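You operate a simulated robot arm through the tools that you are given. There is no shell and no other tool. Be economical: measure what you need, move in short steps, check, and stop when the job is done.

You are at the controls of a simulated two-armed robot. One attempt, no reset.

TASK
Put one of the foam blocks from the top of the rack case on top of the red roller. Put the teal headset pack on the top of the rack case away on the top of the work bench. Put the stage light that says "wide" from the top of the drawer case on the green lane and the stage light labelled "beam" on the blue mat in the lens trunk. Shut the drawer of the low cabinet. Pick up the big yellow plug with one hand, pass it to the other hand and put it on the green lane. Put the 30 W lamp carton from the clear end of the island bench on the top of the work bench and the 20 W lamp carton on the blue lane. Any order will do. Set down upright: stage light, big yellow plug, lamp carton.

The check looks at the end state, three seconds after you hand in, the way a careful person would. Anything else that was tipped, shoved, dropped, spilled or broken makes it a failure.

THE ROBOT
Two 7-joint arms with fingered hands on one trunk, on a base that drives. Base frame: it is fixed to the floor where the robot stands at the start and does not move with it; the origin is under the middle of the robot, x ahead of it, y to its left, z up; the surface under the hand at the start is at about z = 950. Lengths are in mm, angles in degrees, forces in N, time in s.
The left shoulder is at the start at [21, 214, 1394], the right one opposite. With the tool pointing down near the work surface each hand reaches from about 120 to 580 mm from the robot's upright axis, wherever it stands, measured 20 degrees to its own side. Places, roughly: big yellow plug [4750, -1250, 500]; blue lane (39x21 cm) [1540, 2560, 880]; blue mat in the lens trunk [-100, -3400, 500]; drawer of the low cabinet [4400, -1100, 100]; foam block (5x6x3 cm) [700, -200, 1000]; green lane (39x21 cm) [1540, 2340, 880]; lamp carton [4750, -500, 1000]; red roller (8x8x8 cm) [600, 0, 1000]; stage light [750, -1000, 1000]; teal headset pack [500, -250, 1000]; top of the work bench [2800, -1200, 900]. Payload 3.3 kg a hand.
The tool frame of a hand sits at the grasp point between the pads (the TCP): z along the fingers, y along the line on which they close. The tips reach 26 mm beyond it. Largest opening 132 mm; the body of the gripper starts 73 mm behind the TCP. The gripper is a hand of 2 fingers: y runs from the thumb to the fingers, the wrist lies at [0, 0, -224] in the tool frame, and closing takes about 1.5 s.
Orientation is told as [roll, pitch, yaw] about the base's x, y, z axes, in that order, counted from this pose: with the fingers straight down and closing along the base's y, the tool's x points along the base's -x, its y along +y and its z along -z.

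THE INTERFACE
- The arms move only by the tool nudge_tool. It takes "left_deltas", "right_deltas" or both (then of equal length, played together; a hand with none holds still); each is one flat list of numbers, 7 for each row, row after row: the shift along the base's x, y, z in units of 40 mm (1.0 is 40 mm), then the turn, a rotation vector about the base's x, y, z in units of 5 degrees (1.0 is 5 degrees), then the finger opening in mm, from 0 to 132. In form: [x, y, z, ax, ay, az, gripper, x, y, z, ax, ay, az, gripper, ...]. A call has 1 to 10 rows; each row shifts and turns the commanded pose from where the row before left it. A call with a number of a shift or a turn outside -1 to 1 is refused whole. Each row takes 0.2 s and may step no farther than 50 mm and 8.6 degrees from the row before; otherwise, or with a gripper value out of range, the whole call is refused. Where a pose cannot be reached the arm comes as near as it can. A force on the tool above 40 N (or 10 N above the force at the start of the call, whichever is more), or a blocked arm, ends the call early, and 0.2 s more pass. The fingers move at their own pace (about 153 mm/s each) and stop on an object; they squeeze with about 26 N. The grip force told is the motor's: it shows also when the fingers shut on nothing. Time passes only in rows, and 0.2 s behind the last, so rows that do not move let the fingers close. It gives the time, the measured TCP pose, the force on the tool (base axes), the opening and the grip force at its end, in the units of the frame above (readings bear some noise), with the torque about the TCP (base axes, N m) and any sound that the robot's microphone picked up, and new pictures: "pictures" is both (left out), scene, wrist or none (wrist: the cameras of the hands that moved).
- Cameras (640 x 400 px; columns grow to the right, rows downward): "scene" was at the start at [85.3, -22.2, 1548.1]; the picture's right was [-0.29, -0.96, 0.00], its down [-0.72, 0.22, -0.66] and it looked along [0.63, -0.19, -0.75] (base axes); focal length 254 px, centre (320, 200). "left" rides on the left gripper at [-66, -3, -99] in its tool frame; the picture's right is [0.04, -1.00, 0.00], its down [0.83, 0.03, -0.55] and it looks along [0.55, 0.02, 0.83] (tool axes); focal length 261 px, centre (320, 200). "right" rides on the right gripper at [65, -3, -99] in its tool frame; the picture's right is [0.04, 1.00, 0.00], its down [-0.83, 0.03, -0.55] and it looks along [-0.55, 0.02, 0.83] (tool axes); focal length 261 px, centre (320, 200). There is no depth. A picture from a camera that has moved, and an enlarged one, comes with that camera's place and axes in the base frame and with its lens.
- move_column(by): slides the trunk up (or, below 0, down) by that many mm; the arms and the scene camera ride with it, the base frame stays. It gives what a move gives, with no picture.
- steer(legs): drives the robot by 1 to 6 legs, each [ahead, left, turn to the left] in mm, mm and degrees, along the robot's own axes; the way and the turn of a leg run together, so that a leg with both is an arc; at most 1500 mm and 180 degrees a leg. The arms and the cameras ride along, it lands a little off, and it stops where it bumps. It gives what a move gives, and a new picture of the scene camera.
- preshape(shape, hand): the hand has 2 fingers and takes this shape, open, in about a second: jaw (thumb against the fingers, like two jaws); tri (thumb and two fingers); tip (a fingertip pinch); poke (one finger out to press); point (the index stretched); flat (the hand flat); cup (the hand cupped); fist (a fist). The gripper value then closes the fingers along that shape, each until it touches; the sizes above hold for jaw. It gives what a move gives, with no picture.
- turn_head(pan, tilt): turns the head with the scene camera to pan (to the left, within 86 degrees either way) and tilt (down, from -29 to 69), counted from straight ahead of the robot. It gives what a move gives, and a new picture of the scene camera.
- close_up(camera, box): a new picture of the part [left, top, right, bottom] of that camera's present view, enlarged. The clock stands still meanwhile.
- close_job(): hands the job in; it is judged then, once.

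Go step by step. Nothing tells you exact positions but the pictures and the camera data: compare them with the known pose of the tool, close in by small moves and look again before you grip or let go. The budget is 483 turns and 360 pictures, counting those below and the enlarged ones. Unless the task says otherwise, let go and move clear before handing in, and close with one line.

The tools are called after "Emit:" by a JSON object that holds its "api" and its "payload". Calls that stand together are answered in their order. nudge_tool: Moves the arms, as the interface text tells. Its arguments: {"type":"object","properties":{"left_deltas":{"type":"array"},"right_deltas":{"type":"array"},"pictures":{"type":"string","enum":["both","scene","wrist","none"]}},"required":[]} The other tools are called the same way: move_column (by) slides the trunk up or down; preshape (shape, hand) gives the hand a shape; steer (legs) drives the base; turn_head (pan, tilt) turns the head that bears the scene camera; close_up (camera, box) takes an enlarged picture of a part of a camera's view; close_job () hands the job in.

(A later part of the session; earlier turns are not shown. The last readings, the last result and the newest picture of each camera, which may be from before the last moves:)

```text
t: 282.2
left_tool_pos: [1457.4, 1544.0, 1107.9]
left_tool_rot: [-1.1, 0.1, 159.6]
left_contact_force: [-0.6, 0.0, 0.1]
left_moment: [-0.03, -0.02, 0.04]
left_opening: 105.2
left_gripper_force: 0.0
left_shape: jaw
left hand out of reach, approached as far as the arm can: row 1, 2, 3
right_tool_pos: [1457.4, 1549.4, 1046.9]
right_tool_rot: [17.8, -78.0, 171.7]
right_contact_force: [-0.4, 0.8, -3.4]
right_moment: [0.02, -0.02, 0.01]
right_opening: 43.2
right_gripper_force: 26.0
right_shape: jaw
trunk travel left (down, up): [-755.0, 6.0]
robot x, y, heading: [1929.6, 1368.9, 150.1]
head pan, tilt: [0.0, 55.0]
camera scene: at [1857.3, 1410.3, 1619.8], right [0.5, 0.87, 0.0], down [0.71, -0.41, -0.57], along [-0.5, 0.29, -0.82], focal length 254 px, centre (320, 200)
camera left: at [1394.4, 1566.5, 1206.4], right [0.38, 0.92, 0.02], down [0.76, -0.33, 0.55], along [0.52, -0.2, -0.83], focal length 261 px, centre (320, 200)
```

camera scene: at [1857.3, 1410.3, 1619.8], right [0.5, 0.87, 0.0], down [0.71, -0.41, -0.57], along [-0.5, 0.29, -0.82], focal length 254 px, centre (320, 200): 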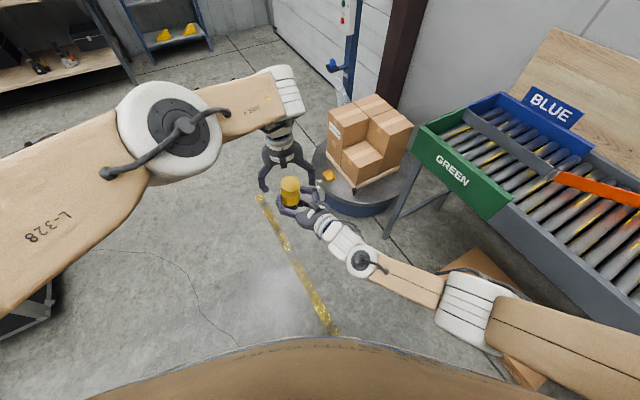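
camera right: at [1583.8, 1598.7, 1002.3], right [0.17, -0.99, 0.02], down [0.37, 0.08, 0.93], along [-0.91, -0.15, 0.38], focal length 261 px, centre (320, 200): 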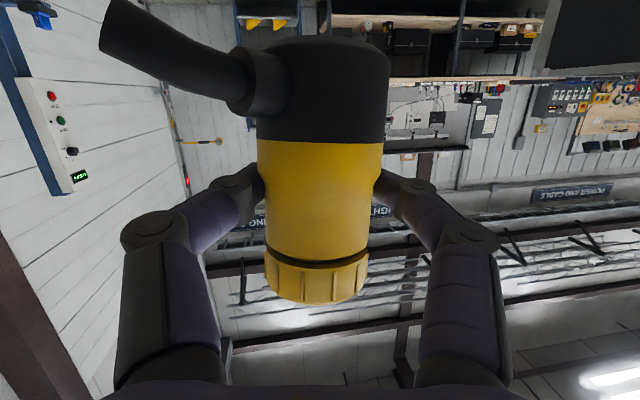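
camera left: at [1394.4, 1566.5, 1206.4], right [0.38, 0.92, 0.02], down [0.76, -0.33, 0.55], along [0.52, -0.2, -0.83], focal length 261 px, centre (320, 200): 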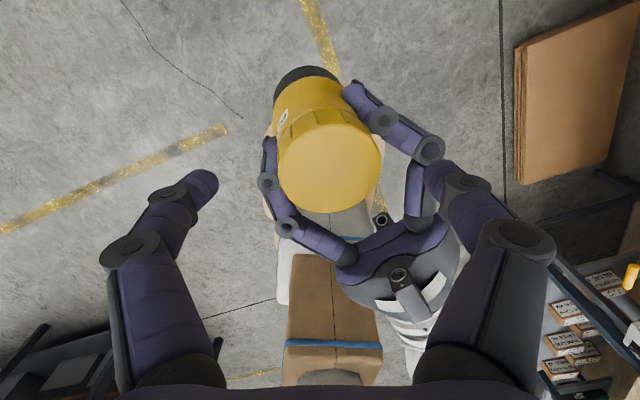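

Emit:
{"api": "nudge_tool", "payload": {"right_deltas": [0.22, -0.1, 0.1, 0, 0, 0, 0, 0, 0, 0, 0, 0, 0, 0], "pictures": "none"}}

Emit:
{"api": "close_up", "payload": {"camera": "left", "box": [0, 0, 640, 400]}}

Emit:
{"api": "close_up", "payload": {"camera": "scene", "box": [220, 100, 380, 260]}}

```text
t: 282.8
left_tool_pos: [1457.5, 1542.2, 1104.6]
left_tool_rot: [-1.0, 0.4, 159.8]
left_contact_force: [-0.1, 0.4, -0.5]
left_moment: [0.01, 0.03, -0.01]
left_opening: 105.0
left_gripper_force: 0.1
left_shape: jaw
right_tool_pos: [1467.7, 1545.2, 1050.1]
right_tool_rot: [17.6, -78.1, 171.7]
right_contact_force: [-0.4, -0.1, -3.6]
right_moment: [-0.02, -0.06, -0.03]
right_opening: 43.2
right_gripper_force: 25.9
right_shape: jaw
trunk travel left (down, up): [-755.0, 6.0]
robot x, y, heading: [1930.0, 1365.8, 149.8]
head pan, tilt: [0.0, 55.0]
```

```text
1.00 times, centred on (320, 200) of left (not enlarged: the box is as wide or as high as the picture)
camera zoom: at [1395.2, 1565.5, 1203.4], right [0.38, 0.92, 0.02], down [0.76, -0.33, 0.56], along [0.52, -0.2, -0.83], focal length 261 px, centre (320, 200)
```

zoom: 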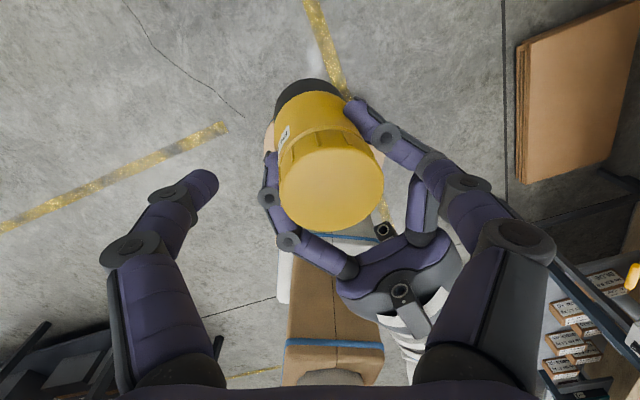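

```text
2.50 times, centred on (300, 180) of scene
camera zoom: at [1857.1, 1410.3, 1619.8], right [0.5, 0.87, 0.0], down [0.71, -0.41, -0.57], along [-0.5, 0.29, -0.82], focal length 636 px, centre (370, 250)
```

zoom: 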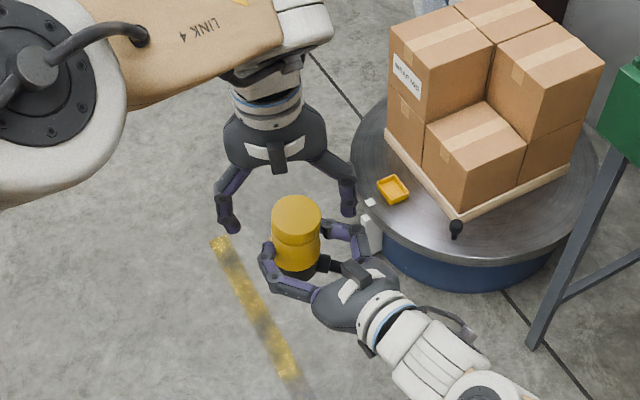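

Aligned. Close the left fingers on the cap.

Emit:
{"api": "nudge_tool", "payload": {"left_deltas": [0, 0, 0, 0, 0, 0, 75, 0, 0, 0, 0, 0, 0, 60, 0, 0, 0, 0, 0, 0, 0, 0, 0, 0, 0, 0, 0, 0], "pictures": "wrist"}}

```text
t: 283.8
left_tool_pos: [1458.2, 1541.7, 1104.7]
left_tool_rot: [-1.0, 0.5, 159.7]
left_contact_force: [-1.5, -0.8, -1.4]
left_moment: [-0.06, 0.09, 0.03]
left_opening: 46.6
left_gripper_force: 25.7
left_shape: jaw
right_tool_pos: [1466.8, 1543.9, 1050.8]
right_tool_rot: [17.7, -78.0, 171.6]
right_contact_force: [0.6, 0.0, -2.2]
right_moment: [0.1, 0.02, -0.04]
right_opening: 42.9
right_gripper_force: 25.6
right_shape: jaw
trunk travel left (down, up): [-755.0, 6.0]
robot x, y, heading: [1929.5, 1365.9, 150.2]
head pan, tilt: [0.0, 55.0]
camera left: at [1395.8, 1565.4, 1203.1], right [0.38, 0.92, 0.02], down [0.76, -0.33, 0.56], along [0.52, -0.2, -0.83], focal length 261 px, centre (320, 200)
```

left: 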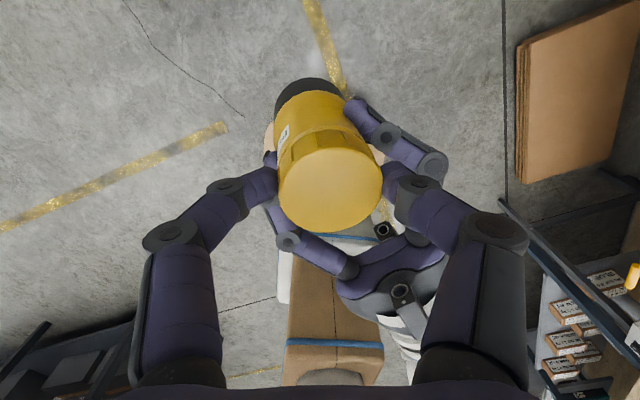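

Good symmetric grip. Open the right hand and watch.

Emit:
{"api": "nudge_tool", "payload": {"right_deltas": [0, 0, 0, 0, 0, 0, 55, 0, 0, 0, 0, 0, 0, 75, 0, 0, 0, 0, 0, 0, 90], "pictures": "none"}}

Emit:
{"api": "close_up", "payload": {"camera": "left", "box": [0, 0, 640, 400]}}

```text
t: 284.6
left_tool_pos: [1458.7, 1543.8, 1104.6]
left_tool_rot: [-1.0, 0.3, 159.7]
left_contact_force: [0.5, -0.4, -2.7]
left_moment: [-0.01, -0.02, -0.02]
left_opening: 46.6
left_gripper_force: 25.9
left_shape: jaw
right_tool_pos: [1467.1, 1545.4, 1051.4]
right_tool_rot: [17.7, -78.1, 171.7]
right_contact_force: [-0.2, 0.4, -0.1]
right_moment: [0.02, 0.03, 0.01]
right_opening: 89.4
right_gripper_force: 0.1
right_shape: jaw
trunk travel left (down, up): [-755.0, 6.0]
robot x, y, heading: [1928.5, 1371.6, 150.3]
head pan, tilt: [0.0, 55.0]
```

```text
1.00 times, centred on (320, 200) of left (not enlarged: the box is as wide or as high as the picture)
camera zoom: at [1395.8, 1565.9, 1203.9], right [0.38, 0.92, 0.02], down [0.76, -0.33, 0.56], along [0.52, -0.2, -0.83], focal length 261 px, centre (320, 200)
```

zoom: 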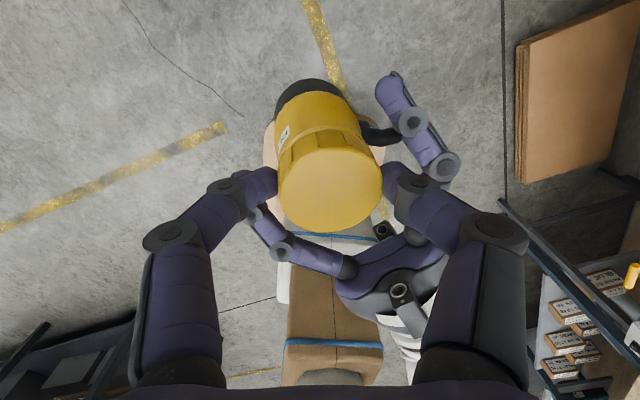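

The left hand carries it alone. Withdraw the right hand.

Emit:
{"api": "nudge_tool", "payload": {"right_deltas": [0.6, 0.1, 0, 0, 0, 0, 90, 0.8, 0.2, 0, 0, 0, 0, 90, 0.5, 0.8, 0, 0, 0, 0, 90, 0.3, 0.9, 0, 0, 0, 0, 90, 0.2, 0.9, 0, 0, 0, 0, 90], "pictures": "scene"}}

Emit:
{"api": "close_up", "payload": {"camera": "scene", "box": [220, 100, 380, 260]}}

```text
t: 285.8
left_tool_pos: [1457.8, 1543.7, 1105.6]
left_tool_rot: [-1.0, 0.5, 159.7]
left_contact_force: [-0.2, -0.4, -2.8]
left_moment: [-0.06, 0.0, 0.01]
left_opening: 46.7
left_gripper_force: 25.8
left_shape: jaw
right_tool_pos: [1563.2, 1661.9, 1050.8]
right_tool_rot: [18.0, -78.1, 171.5]
right_contact_force: [-0.1, -0.5, 0.9]
right_moment: [-0.01, 0.01, 0.06]
right_opening: 89.8
right_gripper_force: 0.1
right_shape: jaw
trunk travel left (down, up): [-755.0, 6.0]
robot x, y, heading: [1930.9, 1366.2, 150.5]
head pan, tilt: [0.0, 55.0]
camera scene: at [1857.8, 1411.4, 1619.8], right [0.5, 0.87, 0.0], down [0.71, -0.41, -0.57], along [-0.5, 0.28, -0.82], focal length 254 px, centre (320, 200)
```

scene: 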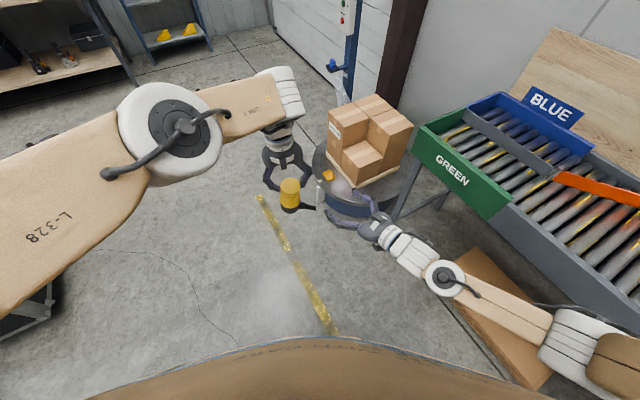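

```text
2.50 times, centred on (300, 180) of scene
camera zoom: at [1857.8, 1411.4, 1619.8], right [0.5, 0.87, 0.0], down [0.71, -0.41, -0.57], along [-0.5, 0.28, -0.82], focal length 636 px, centre (370, 250)
```

zoom: 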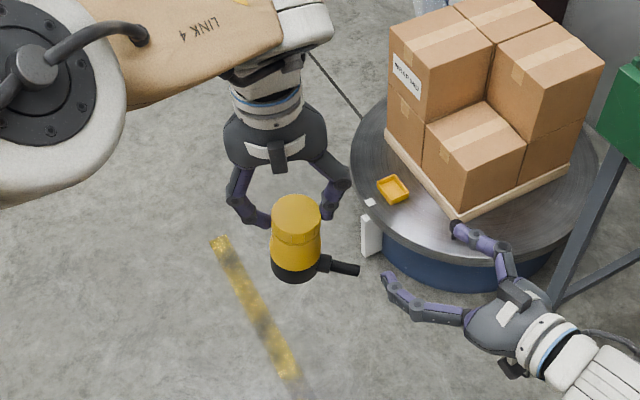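

The plug hangs upright from the left hand. I un-tilt the right hand and raise it.

Emit:
{"api": "nudge_tool", "payload": {"right_deltas": [0.2, 0.1, 0, 0.17, -0.985, 0, 90, 0.2, 0.1, 0, 0.17, -0.985, 0, 90, 0.2, 0.1, 0, 0.17, -0.985, 0, 90, 0.2, 0.1, 0, 0.17, -0.985, 0, 90, 0.2, 0.1, 0.1, 0.17, -0.985, 0, 90, 0.1, 0.1, 0.2, 0.17, -0.985, 0, 90, 0.1, 0.1, 0.2, 0.17, -0.985, 0, 90, 0, 0.1, 0.3, 0.17, -0.985, 0, 90, 0, 0.1, 0.3, 0.17, -0.985, 0, 90, 0, 0.1, 0.3, 0.17, -0.985, 0, 90], "pictures": "none"}}

Emit:
{"api": "nudge_tool", "payload": {"right_deltas": [0, 0, 0.5, 0.17, -0.985, 0, 90, 0, 0, 0.5, 0.17, -0.985, 0, 90, 0, 0, 0.5, 0.17, -0.985, -1, 90, 0, 0, 0.5, 0.17, -0.985, -1, 90, 0, 0, 0.5, 0, 0, -1, 90, 0, 0, 0.5, 0, 0, -1, 90, 0, 0, 0.5, 0, 0, -1, 90], "pictures": "none"}}

Emit:
{"api": "steer", "payload": {"legs": [[0, 0, -60]]}}

```text
t: 288.0
left_tool_pos: [1456.3, 1542.0, 1106.1]
left_tool_rot: [-1.1, 0.5, 159.8]
left_contact_force: [-0.4, 0.2, -3.6]
left_moment: [-0.01, 0.01, 0.01]
left_opening: 47.1
left_gripper_force: 25.5
left_shape: jaw
right_tool_pos: [1612.2, 1701.2, 1107.9]
right_tool_rot: [2.1, -28.5, -174.5]
right_contact_force: [-0.6, 0.3, 0.4]
right_moment: [0.0, -0.01, 0.02]
right_opening: 89.9
right_gripper_force: 0.1
right_shape: jaw
trunk travel left (down, up): [-755.0, 6.0]
robot x, y, heading: [1926.9, 1369.4, 149.8]
head pan, tilt: [0.0, 55.0]
```

```text
t: 289.6
left_tool_pos: [1457.9, 1542.4, 1105.7]
left_tool_rot: [-1.0, 0.4, 159.7]
left_contact_force: [0.5, -0.2, -3.4]
left_moment: [-0.02, -0.04, -0.01]
left_opening: 46.7
left_gripper_force: 25.9
left_shape: jaw
right_tool_pos: [1611.9, 1701.3, 1248.1]
right_tool_rot: [-0.3, -8.8, 161.1]
right_contact_force: [0.7, 0.2, -0.4]
right_moment: [0.02, 0.01, 0.03]
right_opening: 89.6
right_gripper_force: 0.0
right_shape: jaw
trunk travel left (down, up): [-755.0, 6.0]
robot x, y, heading: [1928.2, 1365.9, 150.1]
head pan, tilt: [0.0, 55.0]
```

```text
t: 292.6
left_tool_pos: [1844.1, 1863.6, 1106.2]
left_tool_rot: [-1.0, 0.4, 100.0]
left_contact_force: [-0.2, -0.6, -2.8]
left_moment: [-0.01, 0.01, -0.04]
left_opening: 46.7
left_gripper_force: 25.8
left_shape: jaw
right_tool_pos: [2057.8, 1811.3, 1247.1]
right_tool_rot: [-0.3, -8.8, 101.4]
right_contact_force: [0.1, 0.5, -0.1]
right_moment: [0.0, 0.01, 0.03]
right_opening: 89.8
right_gripper_force: 0.1
right_shape: jaw
trunk travel left (down, up): [-755.0, 6.0]
robot x, y, heading: [1929.4, 1366.1, 90.5]
head pan, tilt: [0.0, 55.0]
camera scene: at [1929.0, 1452.1, 1619.8], right [1.0, 0.01, 0.0], down [0.0, -0.82, -0.57], along [0.0, 0.57, -0.82], focal length 254 px, centre (320, 200)
```

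scene: 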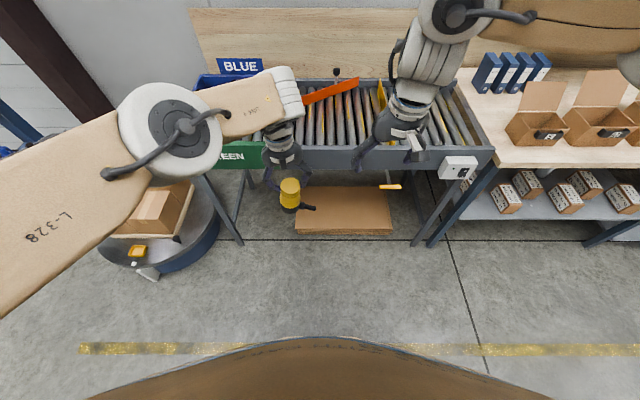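

Drive so that the left hand comes over the left part of the green lane.

Emit:
{"api": "steer", "payload": {"legs": [[0, 410, 0], [440, 0, 0]]}}

Emit:
{"api": "turn_head", "payload": {"pan": 5, "tilt": 55}}

Emit:
{"api": "close_up", "payload": {"camera": "left", "box": [0, 0, 640, 400]}}

```text
t: 297.4
left_tool_pos: [1431.0, 2303.6, 1104.7]
left_tool_rot: [-1.0, 0.5, 99.9]
left_contact_force: [-0.8, 0.4, -3.3]
left_moment: [-0.02, -0.01, -0.02]
left_opening: 46.4
left_gripper_force: 26.4
left_shape: jaw
right_tool_pos: [1644.8, 2249.1, 1246.9]
right_tool_rot: [-0.3, -8.8, 101.5]
right_contact_force: [0.0, 0.2, 0.5]
right_moment: [-0.01, 0.02, 0.03]
right_opening: 89.6
right_gripper_force: 0.0
right_shape: jaw
trunk travel left (down, up): [-755.0, 6.0]
robot x, y, heading: [1525.4, 1805.5, 90.2]
head pan, tilt: [0.0, 55.0]
camera scene: at [1518.8, 1890.6, 1619.8], right [1.0, 0.01, 0.0], down [0.01, -0.82, -0.57], along [0.0, 0.57, -0.82], focal length 254 px, centre (320, 200)
```

scene: 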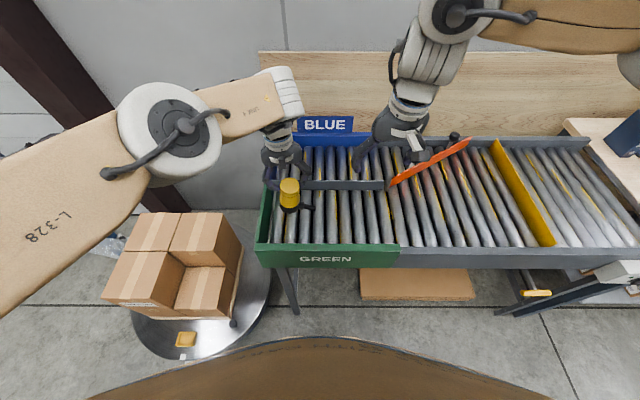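

```text
t: 298.1
left_tool_pos: [1431.5, 2303.3, 1105.1]
left_tool_rot: [-1.0, 0.5, 100.2]
left_contact_force: [0.3, 1.8, -3.8]
left_moment: [-0.02, 0.01, 0.0]
left_opening: 46.3
left_gripper_force: 25.5
left_shape: jaw
right_tool_pos: [1647.5, 2249.2, 1247.5]
right_tool_rot: [-0.4, -8.7, 101.5]
right_contact_force: [0.9, -0.5, 0.1]
right_moment: [-0.02, -0.01, -0.02]
right_opening: 89.6
right_gripper_force: 0.2
right_shape: jaw
trunk travel left (down, up): [-755.0, 6.0]
robot x, y, heading: [1522.0, 1803.6, 90.3]
head pan, tilt: [5.0, 55.0]
camera scene: at [1512.5, 1890.3, 1619.8], right [1.0, 0.09, 0.0], down [0.08, -0.82, -0.57], along [-0.05, 0.57, -0.82], focal length 254 px, centre (320, 200)
```

scene: 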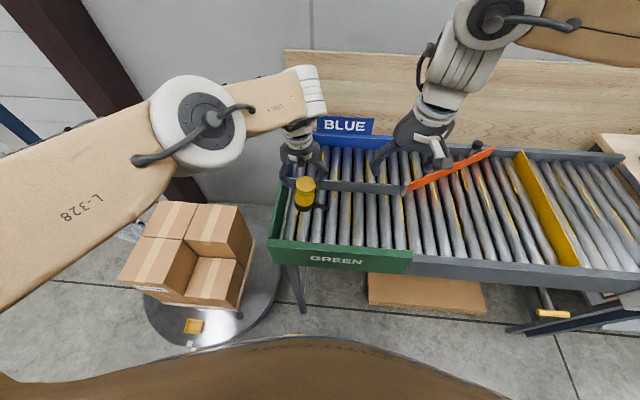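

```text
1.00 times, centred on (320, 200) of left (not enlarged: the box is as wide or as high as the picture)
camera zoom: at [1419.4, 2367.8, 1203.5], right [0.99, 0.14, 0.02], down [0.1, -0.82, 0.56], along [0.09, -0.55, -0.83], focal length 261 px, centre (320, 200)
```

zoom: 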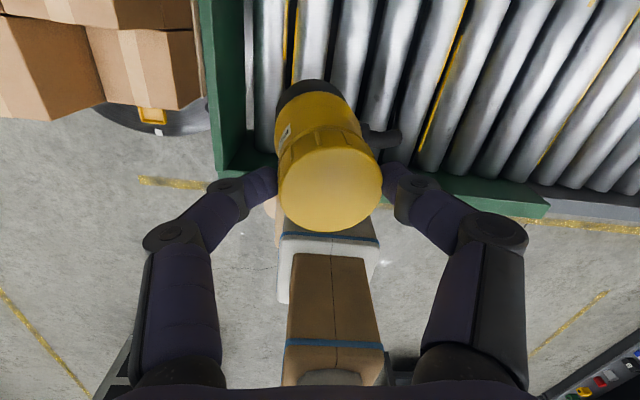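

Emit:
{"api": "close_up", "payload": {"camera": "left", "box": [220, 0, 480, 163]}}

```text
2.45 times, centred on (350, 82) of left
camera zoom: at [1419.4, 2367.8, 1203.5], right [0.99, 0.14, 0.02], down [0.1, -0.82, 0.56], along [0.09, -0.55, -0.83], focal length 640 px, centre (246, 491)
```

zoom: 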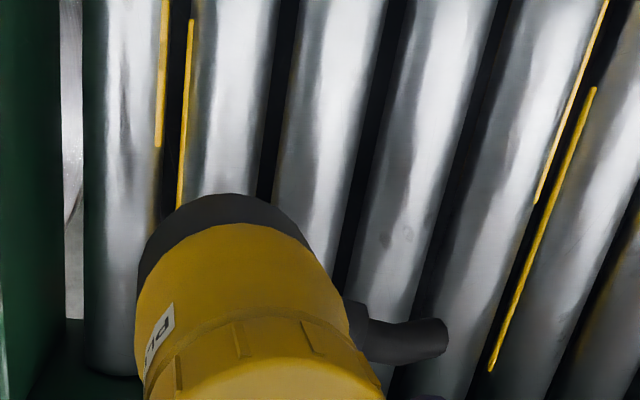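

Rollers' gaps lie at x≈1399/1441/1483. I correct a ~4° lean and align the base over the gap at x=1441, lowering partway.

Emit:
{"api": "nudge_tool", "payload": {"left_deltas": [0.1, 0.1, -0.4, 0, -0.8, 0, 0, 0.12, 0.1, -0.5, 0, 0, 0, 0, 0, 0.1, -0.4, 0, 0, 0, 0], "pictures": "both"}}

Emit:
{"api": "close_up", "payload": {"camera": "left", "box": [220, 0, 480, 163]}}

```text
t: 298.9
left_tool_pos: [1440.9, 2299.4, 1067.6]
left_tool_rot: [-5.2, 1.1, 100.3]
left_contact_force: [0.6, -0.5, -3.6]
left_moment: [-0.02, 0.03, 0.01]
left_opening: 46.5
left_gripper_force: 25.8
left_shape: jaw
left hand out of reach, approached as far as the arm can: row 2, 3
right_tool_pos: [1646.5, 2248.5, 1248.3]
right_tool_rot: [-0.3, -8.8, 101.5]
right_contact_force: [0.3, -0.7, -0.4]
right_moment: [-0.01, -0.02, 0.0]
right_opening: 89.7
right_gripper_force: 0.1
right_shape: jaw
trunk travel left (down, up): [-755.0, 6.0]
robot x, y, heading: [1519.1, 1803.2, 90.5]
head pan, tilt: [5.0, 55.0]
camera scene: at [1511.9, 1890.0, 1619.8], right [1.0, 0.09, 0.0], down [0.08, -0.82, -0.57], along [-0.05, 0.57, -0.82], focal length 254 px, centre (320, 200)
camera left: at [1422.2, 2364.4, 1164.9], right [0.99, 0.14, 0.09], down [0.06, -0.82, 0.56], along [0.15, -0.55, -0.82], focal length 261 px, centre (320, 200)
```

scene: 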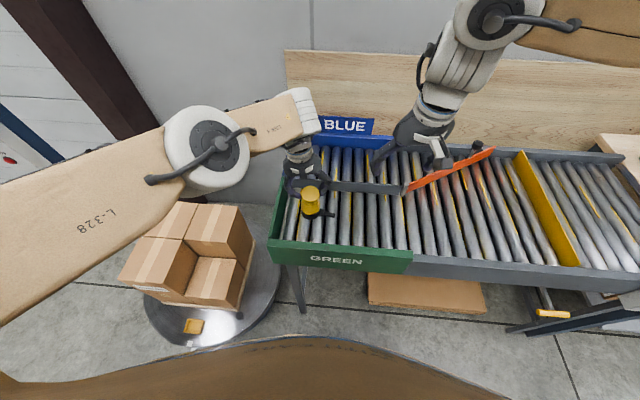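
left: 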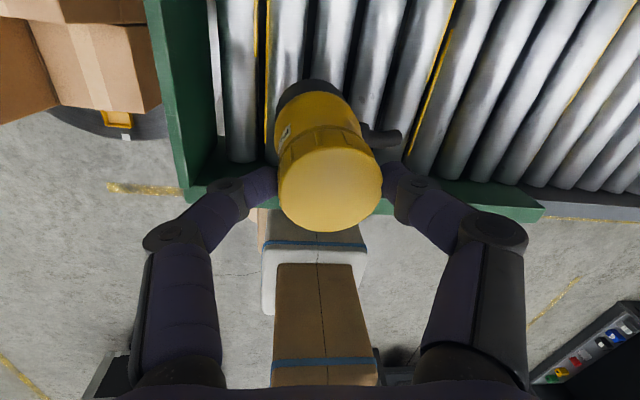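

```text
2.45 times, centred on (350, 82) of left
camera zoom: at [1422.2, 2364.4, 1164.9], right [0.99, 0.14, 0.09], down [0.06, -0.82, 0.56], along [0.15, -0.55, -0.82], focal length 640 px, centre (246, 491)
```

zoom: 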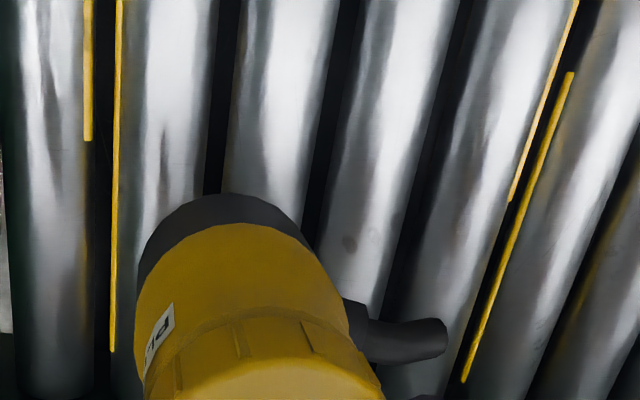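

Base is upright over the gap. I lower with the trunk, then feel for contact.

Emit:
{"api": "move_column", "payload": {"by": -55}}

Emit:
{"api": "nudge_tool", "payload": {"left_deltas": [0, 0, -0.06, 0, 0, 0, 0, 0, 0, 0, 0, 0, 0, 0], "pictures": "wrist"}}

Emit:
{"api": "close_up", "payload": {"camera": "scene", "box": [250, 100, 410, 260]}}

```text
t: 299.9
left_tool_pos: [1441.1, 2300.0, 1013.0]
left_tool_rot: [-5.0, 1.2, 100.1]
left_contact_force: [-0.1, 0.4, -3.5]
left_moment: [0.03, 0.02, -0.01]
left_opening: 46.6
left_gripper_force: 25.7
left_shape: jaw
right_tool_pos: [1647.3, 2248.2, 1192.6]
right_tool_rot: [-0.3, -8.8, 101.6]
right_contact_force: [-0.1, -0.3, 0.5]
right_moment: [0.0, 0.0, 0.03]
right_opening: 89.7
right_gripper_force: 0.0
right_shape: jaw
trunk travel left (down, up): [-700.0, 61.0]
robot x, y, heading: [1517.4, 1807.7, 90.5]
head pan, tilt: [5.0, 55.0]
```

```text
t: 300.5
left_tool_pos: [1442.0, 2297.7, 1010.2]
left_tool_rot: [-5.0, 1.0, 100.1]
left_contact_force: [-0.4, 0.2, -2.8]
left_moment: [0.0, 0.04, 0.0]
left_opening: 46.8
left_gripper_force: 26.5
left_shape: jaw
right_tool_pos: [1645.5, 2248.3, 1192.8]
right_tool_rot: [-0.3, -8.9, 101.5]
right_contact_force: [-0.7, 0.0, -0.2]
right_moment: [0.04, 0.03, -0.04]
right_opening: 89.6
right_gripper_force: 0.0
right_shape: jaw
trunk travel left (down, up): [-700.0, 61.0]
robot x, y, heading: [1521.9, 1806.6, 90.4]
head pan, tilt: [5.0, 55.0]
camera left: at [1424.2, 2363.2, 1107.7], right [0.99, 0.14, 0.09], down [0.06, -0.82, 0.56], along [0.15, -0.55, -0.82], focal length 261 px, centre (320, 200)
```

left: 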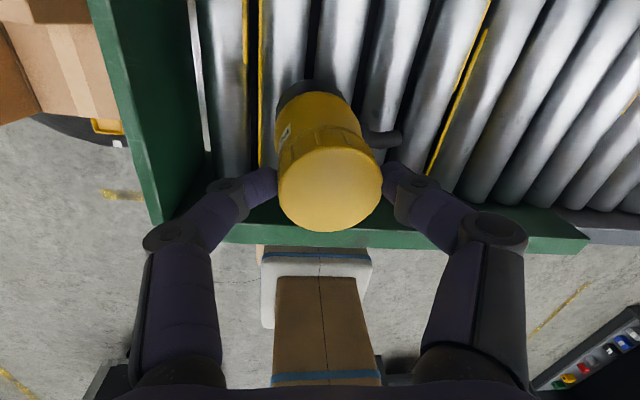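

```text
2.50 times, centred on (330, 180) of scene
camera zoom: at [1512.4, 1890.1, 1564.8], right [1.0, 0.09, 0.0], down [0.08, -0.82, -0.57], along [-0.05, 0.57, -0.82], focal length 636 px, centre (295, 250)
```

zoom: 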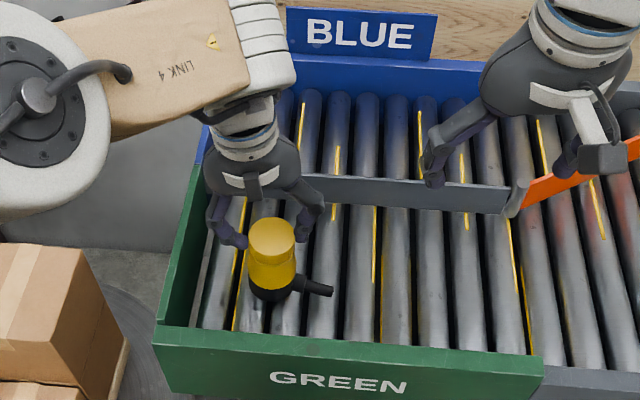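

Emit:
{"api": "nudge_tool", "payload": {"left_deltas": [0, 0, -0.08, 0, 0, 0, 0, 0, 0, 0, 0, 0, 0, 0], "pictures": "none"}}

Emit:
{"api": "nudge_tool", "payload": {"left_deltas": [0, 0, -0.08, 0, 0, 0, 0, 0, 0, 0, 0, 0, 0, 0], "pictures": "none"}}

Emit:
{"api": "nudge_tool", "payload": {"left_deltas": [0, 0, -0.08, 0, 0, 0, 0, 0, 0, 0, 0, 0, 0, 0], "pictures": "none"}}

```text
t: 301.1
left_tool_pos: [1442.5, 2296.6, 1007.3]
left_tool_rot: [-5.1, 1.2, 100.1]
left_contact_force: [-0.1, 0.0, -2.7]
left_moment: [0.0, 0.03, -0.02]
left_opening: 46.8
left_gripper_force: 26.5
left_shape: jaw
right_tool_pos: [1646.4, 2247.8, 1192.4]
right_tool_rot: [-0.4, -8.7, 101.5]
right_contact_force: [0.1, -0.6, -0.3]
right_moment: [0.0, 0.01, 0.0]
right_opening: 90.0
right_gripper_force: 0.2
right_shape: jaw
trunk travel left (down, up): [-700.0, 61.0]
robot x, y, heading: [1519.0, 1806.3, 90.4]
head pan, tilt: [5.0, 55.0]
```

```text
t: 301.7
left_tool_pos: [1443.9, 2294.7, 1004.3]
left_tool_rot: [-4.9, 1.1, 100.1]
left_contact_force: [0.8, -0.6, -2.8]
left_moment: [0.02, 0.05, 0.01]
left_opening: 46.6
left_gripper_force: 25.9
left_shape: jaw
left hand out of reach, approached as far as the arm can: row 1
right_tool_pos: [1646.5, 2249.1, 1191.8]
right_tool_rot: [-0.3, -8.8, 101.5]
right_contact_force: [-0.3, -0.1, 0.0]
right_moment: [0.03, 0.03, -0.03]
right_opening: 89.8
right_gripper_force: 0.0
right_shape: jaw
trunk travel left (down, up): [-700.0, 61.0]
robot x, y, heading: [1519.8, 1804.7, 90.4]
head pan, tilt: [5.0, 55.0]
```

```text
t: 302.3
left_tool_pos: [1443.4, 2295.3, 1002.1]
left_tool_rot: [-5.0, 1.1, 100.1]
left_contact_force: [-0.9, -0.1, -2.8]
left_moment: [0.0, -0.01, 0.03]
left_opening: 46.5
left_gripper_force: 26.3
left_shape: jaw
right_tool_pos: [1646.5, 2248.5, 1191.9]
right_tool_rot: [-0.4, -8.8, 101.4]
right_contact_force: [0.1, 1.3, -0.1]
right_moment: [-0.02, 0.02, -0.04]
right_opening: 89.6
right_gripper_force: 0.0
right_shape: jaw
trunk travel left (down, up): [-700.0, 61.0]
robot x, y, heading: [1521.4, 1807.6, 90.4]
head pan, tilt: [5.0, 55.0]
```

Emit:
{"api": "move_column", "payload": {"by": -4}}

Emit:
{"api": "move_column", "payload": {"by": -3}}

Emit:
{"api": "move_column", "payload": {"by": -3}}

```text
t: 302.8
left_tool_pos: [1443.3, 2295.3, 997.2]
left_tool_rot: [-5.1, 1.1, 100.0]
left_contact_force: [0.3, 0.8, -3.6]
left_moment: [-0.03, 0.04, 0.01]
left_opening: 46.4
left_gripper_force: 26.2
left_shape: jaw
right_tool_pos: [1646.4, 2248.1, 1187.4]
right_tool_rot: [-0.4, -8.8, 101.5]
right_contact_force: [0.4, -0.7, -0.4]
right_moment: [-0.02, 0.01, -0.01]
right_opening: 89.8
right_gripper_force: 0.1
right_shape: jaw
trunk travel left (down, up): [-696.0, 65.0]
robot x, y, heading: [1520.1, 1810.8, 90.3]
head pan, tilt: [5.0, 55.0]
```

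```text
t: 303.3
left_tool_pos: [1443.4, 2295.2, 994.7]
left_tool_rot: [-5.1, 1.0, 100.1]
left_contact_force: [-0.3, -0.7, -2.0]
left_moment: [0.04, 0.0, 0.02]
left_opening: 46.7
left_gripper_force: 26.5
left_shape: jaw
right_tool_pos: [1645.8, 2249.8, 1183.7]
right_tool_rot: [-0.3, -8.8, 101.5]
right_contact_force: [0.5, 0.5, 0.0]
right_moment: [0.01, -0.01, -0.01]
right_opening: 89.7
right_gripper_force: 0.0
right_shape: jaw
trunk travel left (down, up): [-693.0, 68.0]
robot x, y, heading: [1522.1, 1805.1, 90.3]
head pan, tilt: [5.0, 55.0]
```

```text
t: 303.8
left_tool_pos: [1442.2, 2295.2, 991.2]
left_tool_rot: [-4.9, 1.0, 100.0]
left_contact_force: [-2.4, 1.5, 6.6]
left_moment: [0.04, -0.01, 0.03]
left_opening: 46.7
left_gripper_force: 25.9
left_shape: jaw
right_tool_pos: [1645.7, 2247.9, 1181.9]
right_tool_rot: [-0.3, -8.9, 101.5]
right_contact_force: [0.2, 0.1, 1.0]
right_moment: [-0.04, 0.0, -0.04]
right_opening: 89.9
right_gripper_force: 0.1
right_shape: jaw
trunk travel left (down, up): [-690.0, 71.0]
robot x, y, heading: [1521.2, 1810.3, 90.5]
head pan, tilt: [5.0, 55.0]
```

Contact at z≈991. Another small press to seat it, then look.

Emit:
{"api": "move_column", "payload": {"by": -2}}

Emit:
{"api": "close_up", "payload": {"camera": "left", "box": [160, 20, 480, 220]}}

Emit:
{"api": "close_up", "payload": {"camera": "scene", "box": [250, 140, 350, 260]}}

```text
t: 304.4
left_tool_pos: [1443.8, 2295.0, 991.4]
left_tool_rot: [-5.0, 0.9, 100.1]
left_contact_force: [-2.3, 4.8, 17.7]
left_moment: [0.08, -0.14, 0.04]
left_opening: 46.9
left_gripper_force: 25.7
left_shape: jaw
right_tool_pos: [1645.9, 2248.8, 1181.7]
right_tool_rot: [-0.3, -8.9, 101.4]
right_contact_force: [0.0, -0.8, 0.1]
right_moment: [0.01, 0.01, -0.01]
right_opening: 89.9
right_gripper_force: 0.1
right_shape: jaw
trunk travel left (down, up): [-688.0, 73.0]
robot x, y, heading: [1517.7, 1806.8, 90.1]
head pan, tilt: [5.0, 55.0]
```

```text
2.00 times, centred on (320, 120) of left
camera zoom: at [1424.7, 2359.4, 1088.8], right [0.99, 0.14, 0.09], down [0.06, -0.83, 0.56], along [0.15, -0.55, -0.82], focal length 521 px, centre (320, 360)
```

zoom: 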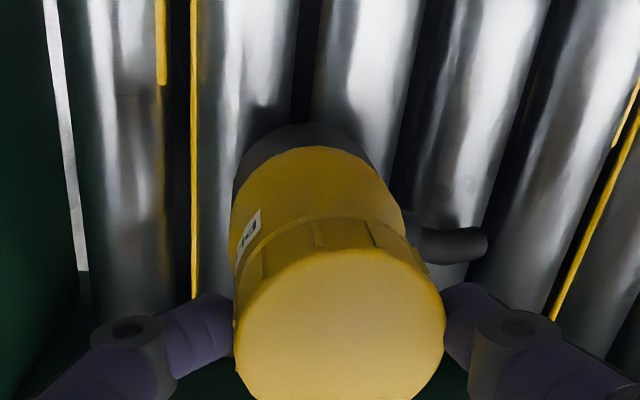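

```text
3.33 times, centred on (300, 200) of scene
camera zoom: at [1512.4, 1889.1, 1553.0], right [1.0, 0.09, 0.0], down [0.08, -0.82, -0.57], along [-0.05, 0.57, -0.82], focal length 848 px, centre (387, 200)
```

zoom: 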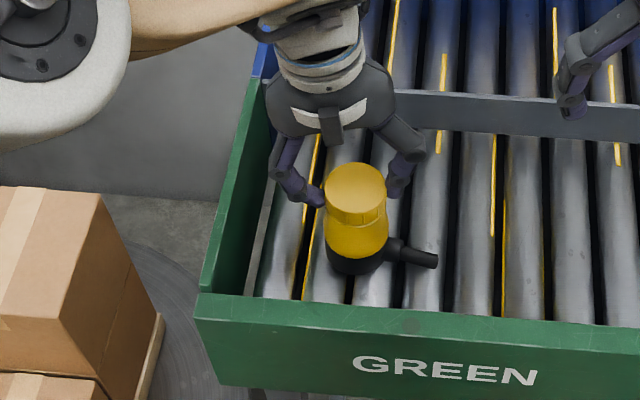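

The base straddles the gap nicely. Relieve and open slowly.

Emit:
{"api": "move_column", "payload": {"by": 1}}

Emit:
{"api": "nudge_tool", "payload": {"left_deltas": [0, 0, 0, 0, 0, 0, 52, 0, 0, 0, 0, 0, 0, 58, 0, 0, 0, 0, 0, 0, 62], "pictures": "wrist"}}

Emit:
{"api": "close_up", "payload": {"camera": "scene", "box": [250, 140, 350, 260]}}

```text
t: 304.9
left_tool_pos: [1443.1, 2293.5, 991.0]
left_tool_rot: [-5.0, 1.0, 100.0]
left_contact_force: [-1.6, 5.3, 16.2]
left_moment: [0.08, -0.11, 0.03]
left_opening: 47.1
left_gripper_force: 25.9
left_shape: jaw
right_tool_pos: [1647.1, 2248.1, 1181.3]
right_tool_rot: [-0.2, -9.0, 101.5]
right_contact_force: [-1.1, 0.9, 1.1]
right_moment: [0.02, 0.0, -0.01]
right_opening: 89.7
right_gripper_force: 0.1
right_shape: jaw
trunk travel left (down, up): [-689.0, 72.0]
robot x, y, heading: [1521.0, 1807.9, 90.3]
head pan, tilt: [5.0, 55.0]
```

```text
t: 305.7
left_tool_pos: [1443.1, 2293.6, 990.0]
left_tool_rot: [-5.1, 1.3, 100.1]
left_contact_force: [-0.5, 0.2, -0.4]
left_moment: [0.03, 0.01, 0.03]
left_opening: 61.5
left_gripper_force: 0.0
left_shape: jaw
right_tool_pos: [1645.1, 2248.3, 1180.6]
right_tool_rot: [-0.3, -8.8, 101.4]
right_contact_force: [-0.5, 0.2, -0.6]
right_moment: [0.0, 0.01, 0.02]
right_opening: 89.8
right_gripper_force: 0.1
right_shape: jaw
trunk travel left (down, up): [-689.0, 72.0]
robot x, y, heading: [1517.1, 1803.4, 90.3]
head pan, tilt: [5.0, 55.0]
camera left: at [1425.3, 2358.3, 1087.6], right [0.99, 0.13, 0.09], down [0.06, -0.82, 0.56], along [0.15, -0.55, -0.82], focal length 261 px, centre (320, 200)
```

left: 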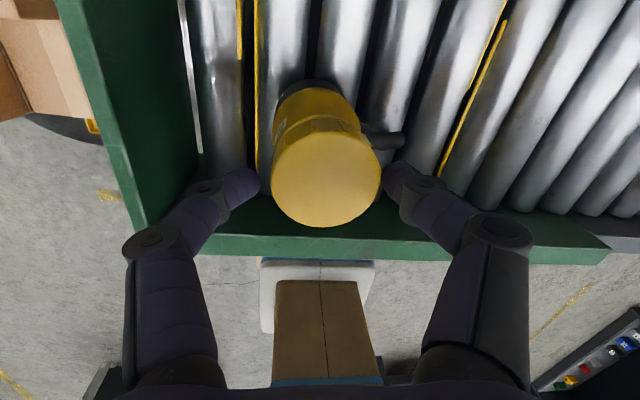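

```text
3.33 times, centred on (300, 200) of scene
camera zoom: at [1512.6, 1889.7, 1553.7], right [1.0, 0.09, 0.0], down [0.08, -0.82, -0.57], along [-0.05, 0.57, -0.82], focal length 848 px, centre (387, 200)
```

zoom: 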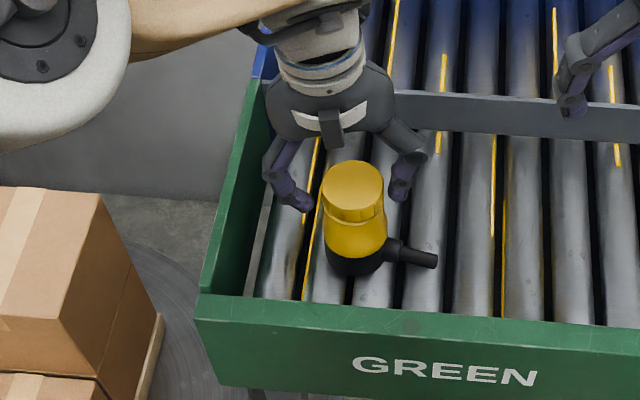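

The plug stands upright on its own. Open and rise.

Emit:
{"api": "nudge_tool", "payload": {"left_deltas": [0, 0, 0, 0, 0, 0, 80, 0, 0, 0, 0, 0, 0, 95], "pictures": "none"}}

Emit:
{"api": "move_column", "payload": {"by": 70}}

Emit:
{"api": "nudge_tool", "payload": {"left_deltas": [0, 0, 0.6, 0, 0, 0, 95, 0, -0.2, 0.6, 0, 0, 0, 95, 0, -0.6, 0.6, 0, 0, 0, 95, 0, -0.8, 0.5, 0, 0, 0, 95, 0, -0.8, 0.3, 0, 0, 0, 95], "pictures": "scene"}}

Emit:
{"api": "close_up", "payload": {"camera": "scene", "box": [250, 140, 350, 260]}}

```text
t: 306.3
left_tool_pos: [1443.4, 2294.4, 991.5]
left_tool_rot: [-4.9, 1.1, 100.1]
left_contact_force: [0.1, 0.0, -0.6]
left_moment: [-0.02, 0.02, 0.01]
left_opening: 94.5
left_gripper_force: 0.1
left_shape: jaw
right_tool_pos: [1646.2, 2248.4, 1182.1]
right_tool_rot: [-0.2, -8.8, 101.5]
right_contact_force: [0.1, -0.5, -0.5]
right_moment: [-0.01, 0.06, -0.02]
right_opening: 89.7
right_gripper_force: 0.0
right_shape: jaw
trunk travel left (down, up): [-689.0, 72.0]
robot x, y, heading: [1518.6, 1808.0, 90.5]
head pan, tilt: [5.0, 55.0]
```

```text
t: 307.4
left_tool_pos: [1443.8, 2293.7, 1059.7]
left_tool_rot: [-5.0, 1.1, 100.1]
left_contact_force: [-0.2, -0.6, -0.2]
left_moment: [0.01, -0.04, 0.01]
left_opening: 94.8
left_gripper_force: 0.1
left_shape: jaw
right_tool_pos: [1647.7, 2248.9, 1250.7]
right_tool_rot: [-0.3, -8.8, 101.5]
right_contact_force: [0.0, -1.0, 0.3]
right_moment: [-0.01, 0.0, 0.0]
right_opening: 89.9
right_gripper_force: 0.1
right_shape: jaw
trunk travel left (down, up): [-759.0, 2.0]
robot x, y, heading: [1517.6, 1805.9, 90.4]
head pan, tilt: [5.0, 55.0]
```

```text
t: 308.6
left_tool_pos: [1442.7, 2198.5, 1165.9]
left_tool_rot: [-5.0, 1.0, 100.2]
left_contact_force: [0.6, -1.0, 0.1]
left_moment: [0.01, 0.0, -0.02]
left_opening: 94.7
left_gripper_force: 0.0
left_shape: jaw
right_tool_pos: [1646.9, 2248.7, 1251.6]
right_tool_rot: [-0.3, -8.7, 101.6]
right_contact_force: [-0.2, 0.3, -0.5]
right_moment: [0.03, 0.02, 0.03]
right_opening: 89.5
right_gripper_force: 0.1
right_shape: jaw
trunk travel left (down, up): [-759.0, 2.0]
robot x, y, heading: [1516.7, 1808.0, 90.1]
head pan, tilt: [5.0, 55.0]
camera scene: at [1512.3, 1888.8, 1623.9], right [1.0, 0.09, 0.0], down [0.08, -0.82, -0.57], along [-0.05, 0.57, -0.82], focal length 254 px, centre (320, 200)
```

scene: 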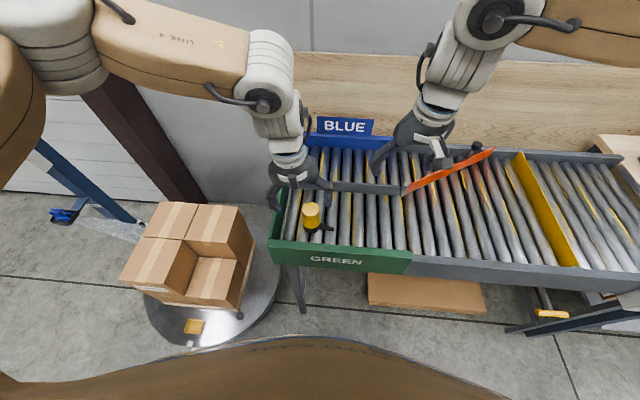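

```text
3.33 times, centred on (300, 200) of scene
camera zoom: at [1512.3, 1888.8, 1623.9], right [1.0, 0.09, 0.0], down [0.08, -0.82, -0.57], along [-0.05, 0.57, -0.82], focal length 848 px, centre (387, 200)
```

zoom: 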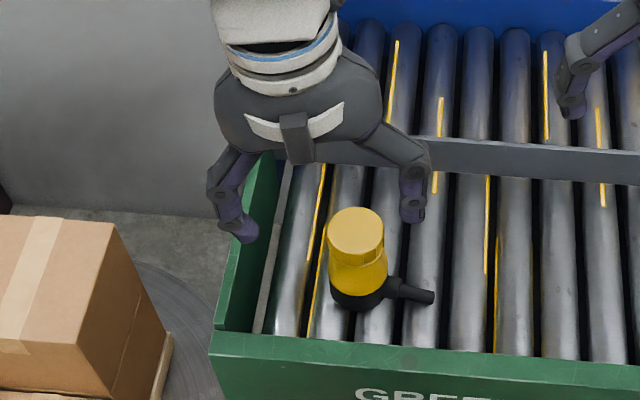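

The plug stands upright on the green lane. Next: the lamp cartons at the island; I drive back around behind it.

Emit:
{"api": "steer", "payload": {"legs": [[-700, 0, 0], [0, 0, 90], [-1500, 0, 0], [-1500, 0, 0], [-1050, 0, 0], [0, 1500, 0]]}}

Emit:
{"api": "turn_head", "payload": {"pan": 10, "tilt": 40}}

```text
t: 342.2
left_tool_pos: [5187.0, -448.0, 1165.6]
left_tool_rot: [-5.0, 1.1, -169.9]
left_contact_force: [-0.2, 0.9, -0.3]
left_moment: [-0.03, 0.02, -0.02]
left_opening: 94.8
left_gripper_force: 0.1
left_shape: jaw
right_tool_pos: [5138.9, -244.0, 1251.9]
right_tool_rot: [-0.3, -8.8, -168.3]
right_contact_force: [0.0, -0.3, -0.1]
right_moment: [-0.02, -0.02, -0.01]
right_opening: 89.9
right_gripper_force: 0.0
right_shape: jaw
trunk travel left (down, up): [-759.0, 2.0]
robot x, y, heading: [5580.3, -367.6, -179.5]
head pan, tilt: [5.0, 55.0]
camera scene: at [5497.7, -377.3, 1623.9], right [-0.09, 1.0, 0.0], down [0.82, 0.08, -0.57], along [-0.57, -0.05, -0.82], focal length 254 px, centre (320, 200)
```

scene: 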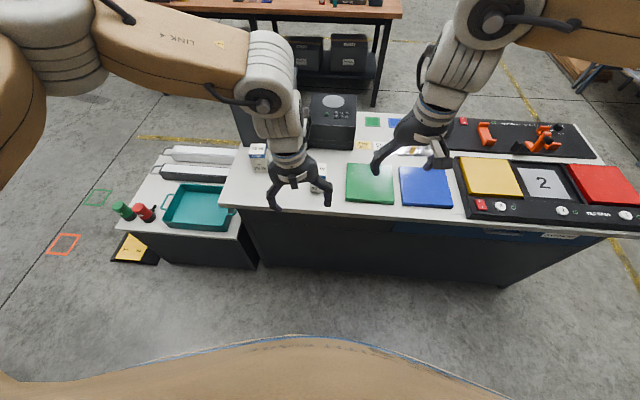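

```text
t: 343.0
left_tool_pos: [5187.5, -447.6, 1165.3]
left_tool_rot: [-5.0, 1.1, -169.9]
left_contact_force: [0.4, -0.2, 0.2]
left_moment: [0.01, -0.03, -0.01]
left_opening: 94.4
left_gripper_force: 0.1
left_shape: jaw
right_tool_pos: [5137.5, -243.3, 1251.5]
right_tool_rot: [-0.3, -8.8, -168.5]
right_contact_force: [-0.1, -0.2, -0.3]
right_moment: [-0.03, -0.02, -0.04]
right_opening: 89.3
right_gripper_force: 0.0
right_shape: jaw
trunk travel left (down, up): [-759.0, 2.0]
robot x, y, heading: [5581.6, -372.5, -179.6]
head pan, tilt: [10.0, 40.0]
camera scene: at [5485.9, -385.6, 1644.5], right [-0.18, 0.98, 0.0], down [0.63, 0.12, -0.77], along [-0.75, -0.14, -0.64], focal length 254 px, centre (320, 200)
```

scene: 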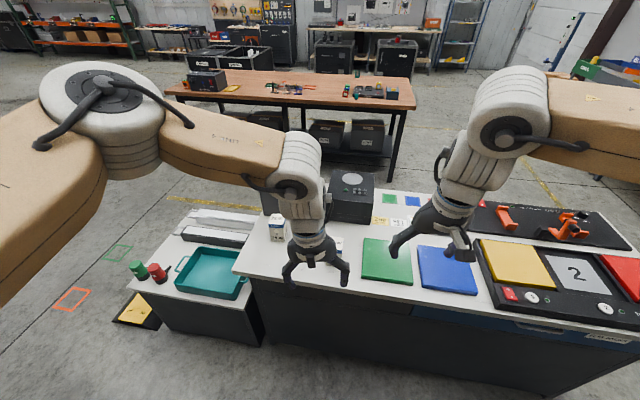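

The left arm hides the cartons; I move it left and look.

Emit:
{"api": "nudge_tool", "payload": {"left_deltas": [0.2, -1, 0, 0, 0, 0, 95, 0.2, -1, 0, 0, 0, 0, 95, 0.2, -1, 0, 0, 0, 0, 95, 0.2, -1, 0, 0, 0, 0, 95, 0.2, -1, 0, 0, 0, 0, 95, 0.2, -1, 0, 0, 0, 0, 95, 0.2, -1, 0, 0, 0, 0, 95], "pictures": "scene"}}

Emit:
{"api": "close_up", "payload": {"camera": "scene", "box": [230, 170, 390, 270]}}

```text
t: 344.6
left_tool_pos: [5243.0, -728.0, 1164.9]
left_tool_rot: [-5.1, 1.0, -170.1]
left_contact_force: [-0.3, -1.0, 0.0]
left_moment: [0.06, -0.02, 0.01]
left_opening: 94.9
left_gripper_force: 0.0
left_shape: jaw
right_tool_pos: [5138.6, -244.7, 1251.1]
right_tool_rot: [-0.4, -8.8, -168.5]
right_contact_force: [-1.0, 1.0, 0.2]
right_moment: [0.0, 0.01, 0.01]
right_opening: 89.6
right_gripper_force: 0.0
right_shape: jaw
trunk travel left (down, up): [-759.0, 2.0]
robot x, y, heading: [5579.7, -373.2, -179.5]
head pan, tilt: [10.0, 40.0]
camera scene: at [5486.8, -387.2, 1644.6], right [-0.18, 0.98, 0.0], down [0.63, 0.12, -0.77], along [-0.75, -0.14, -0.64], focal length 254 px, centre (320, 200)
```

scene: 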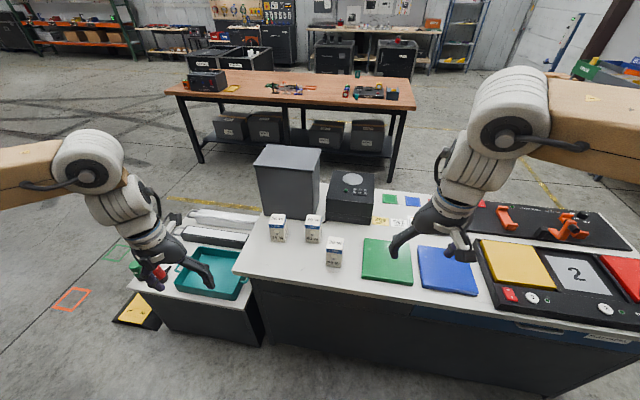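

```text
4.00 times, centred on (310, 220) of scene
camera zoom: at [5486.8, -387.2, 1644.6], right [-0.18, 0.98, 0.0], down [0.63, 0.12, -0.77], along [-0.75, -0.14, -0.64], focal length 1018 px, centre (360, 120)
```

zoom: 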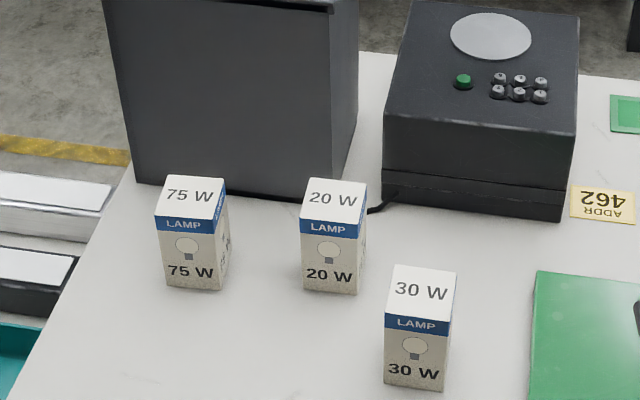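

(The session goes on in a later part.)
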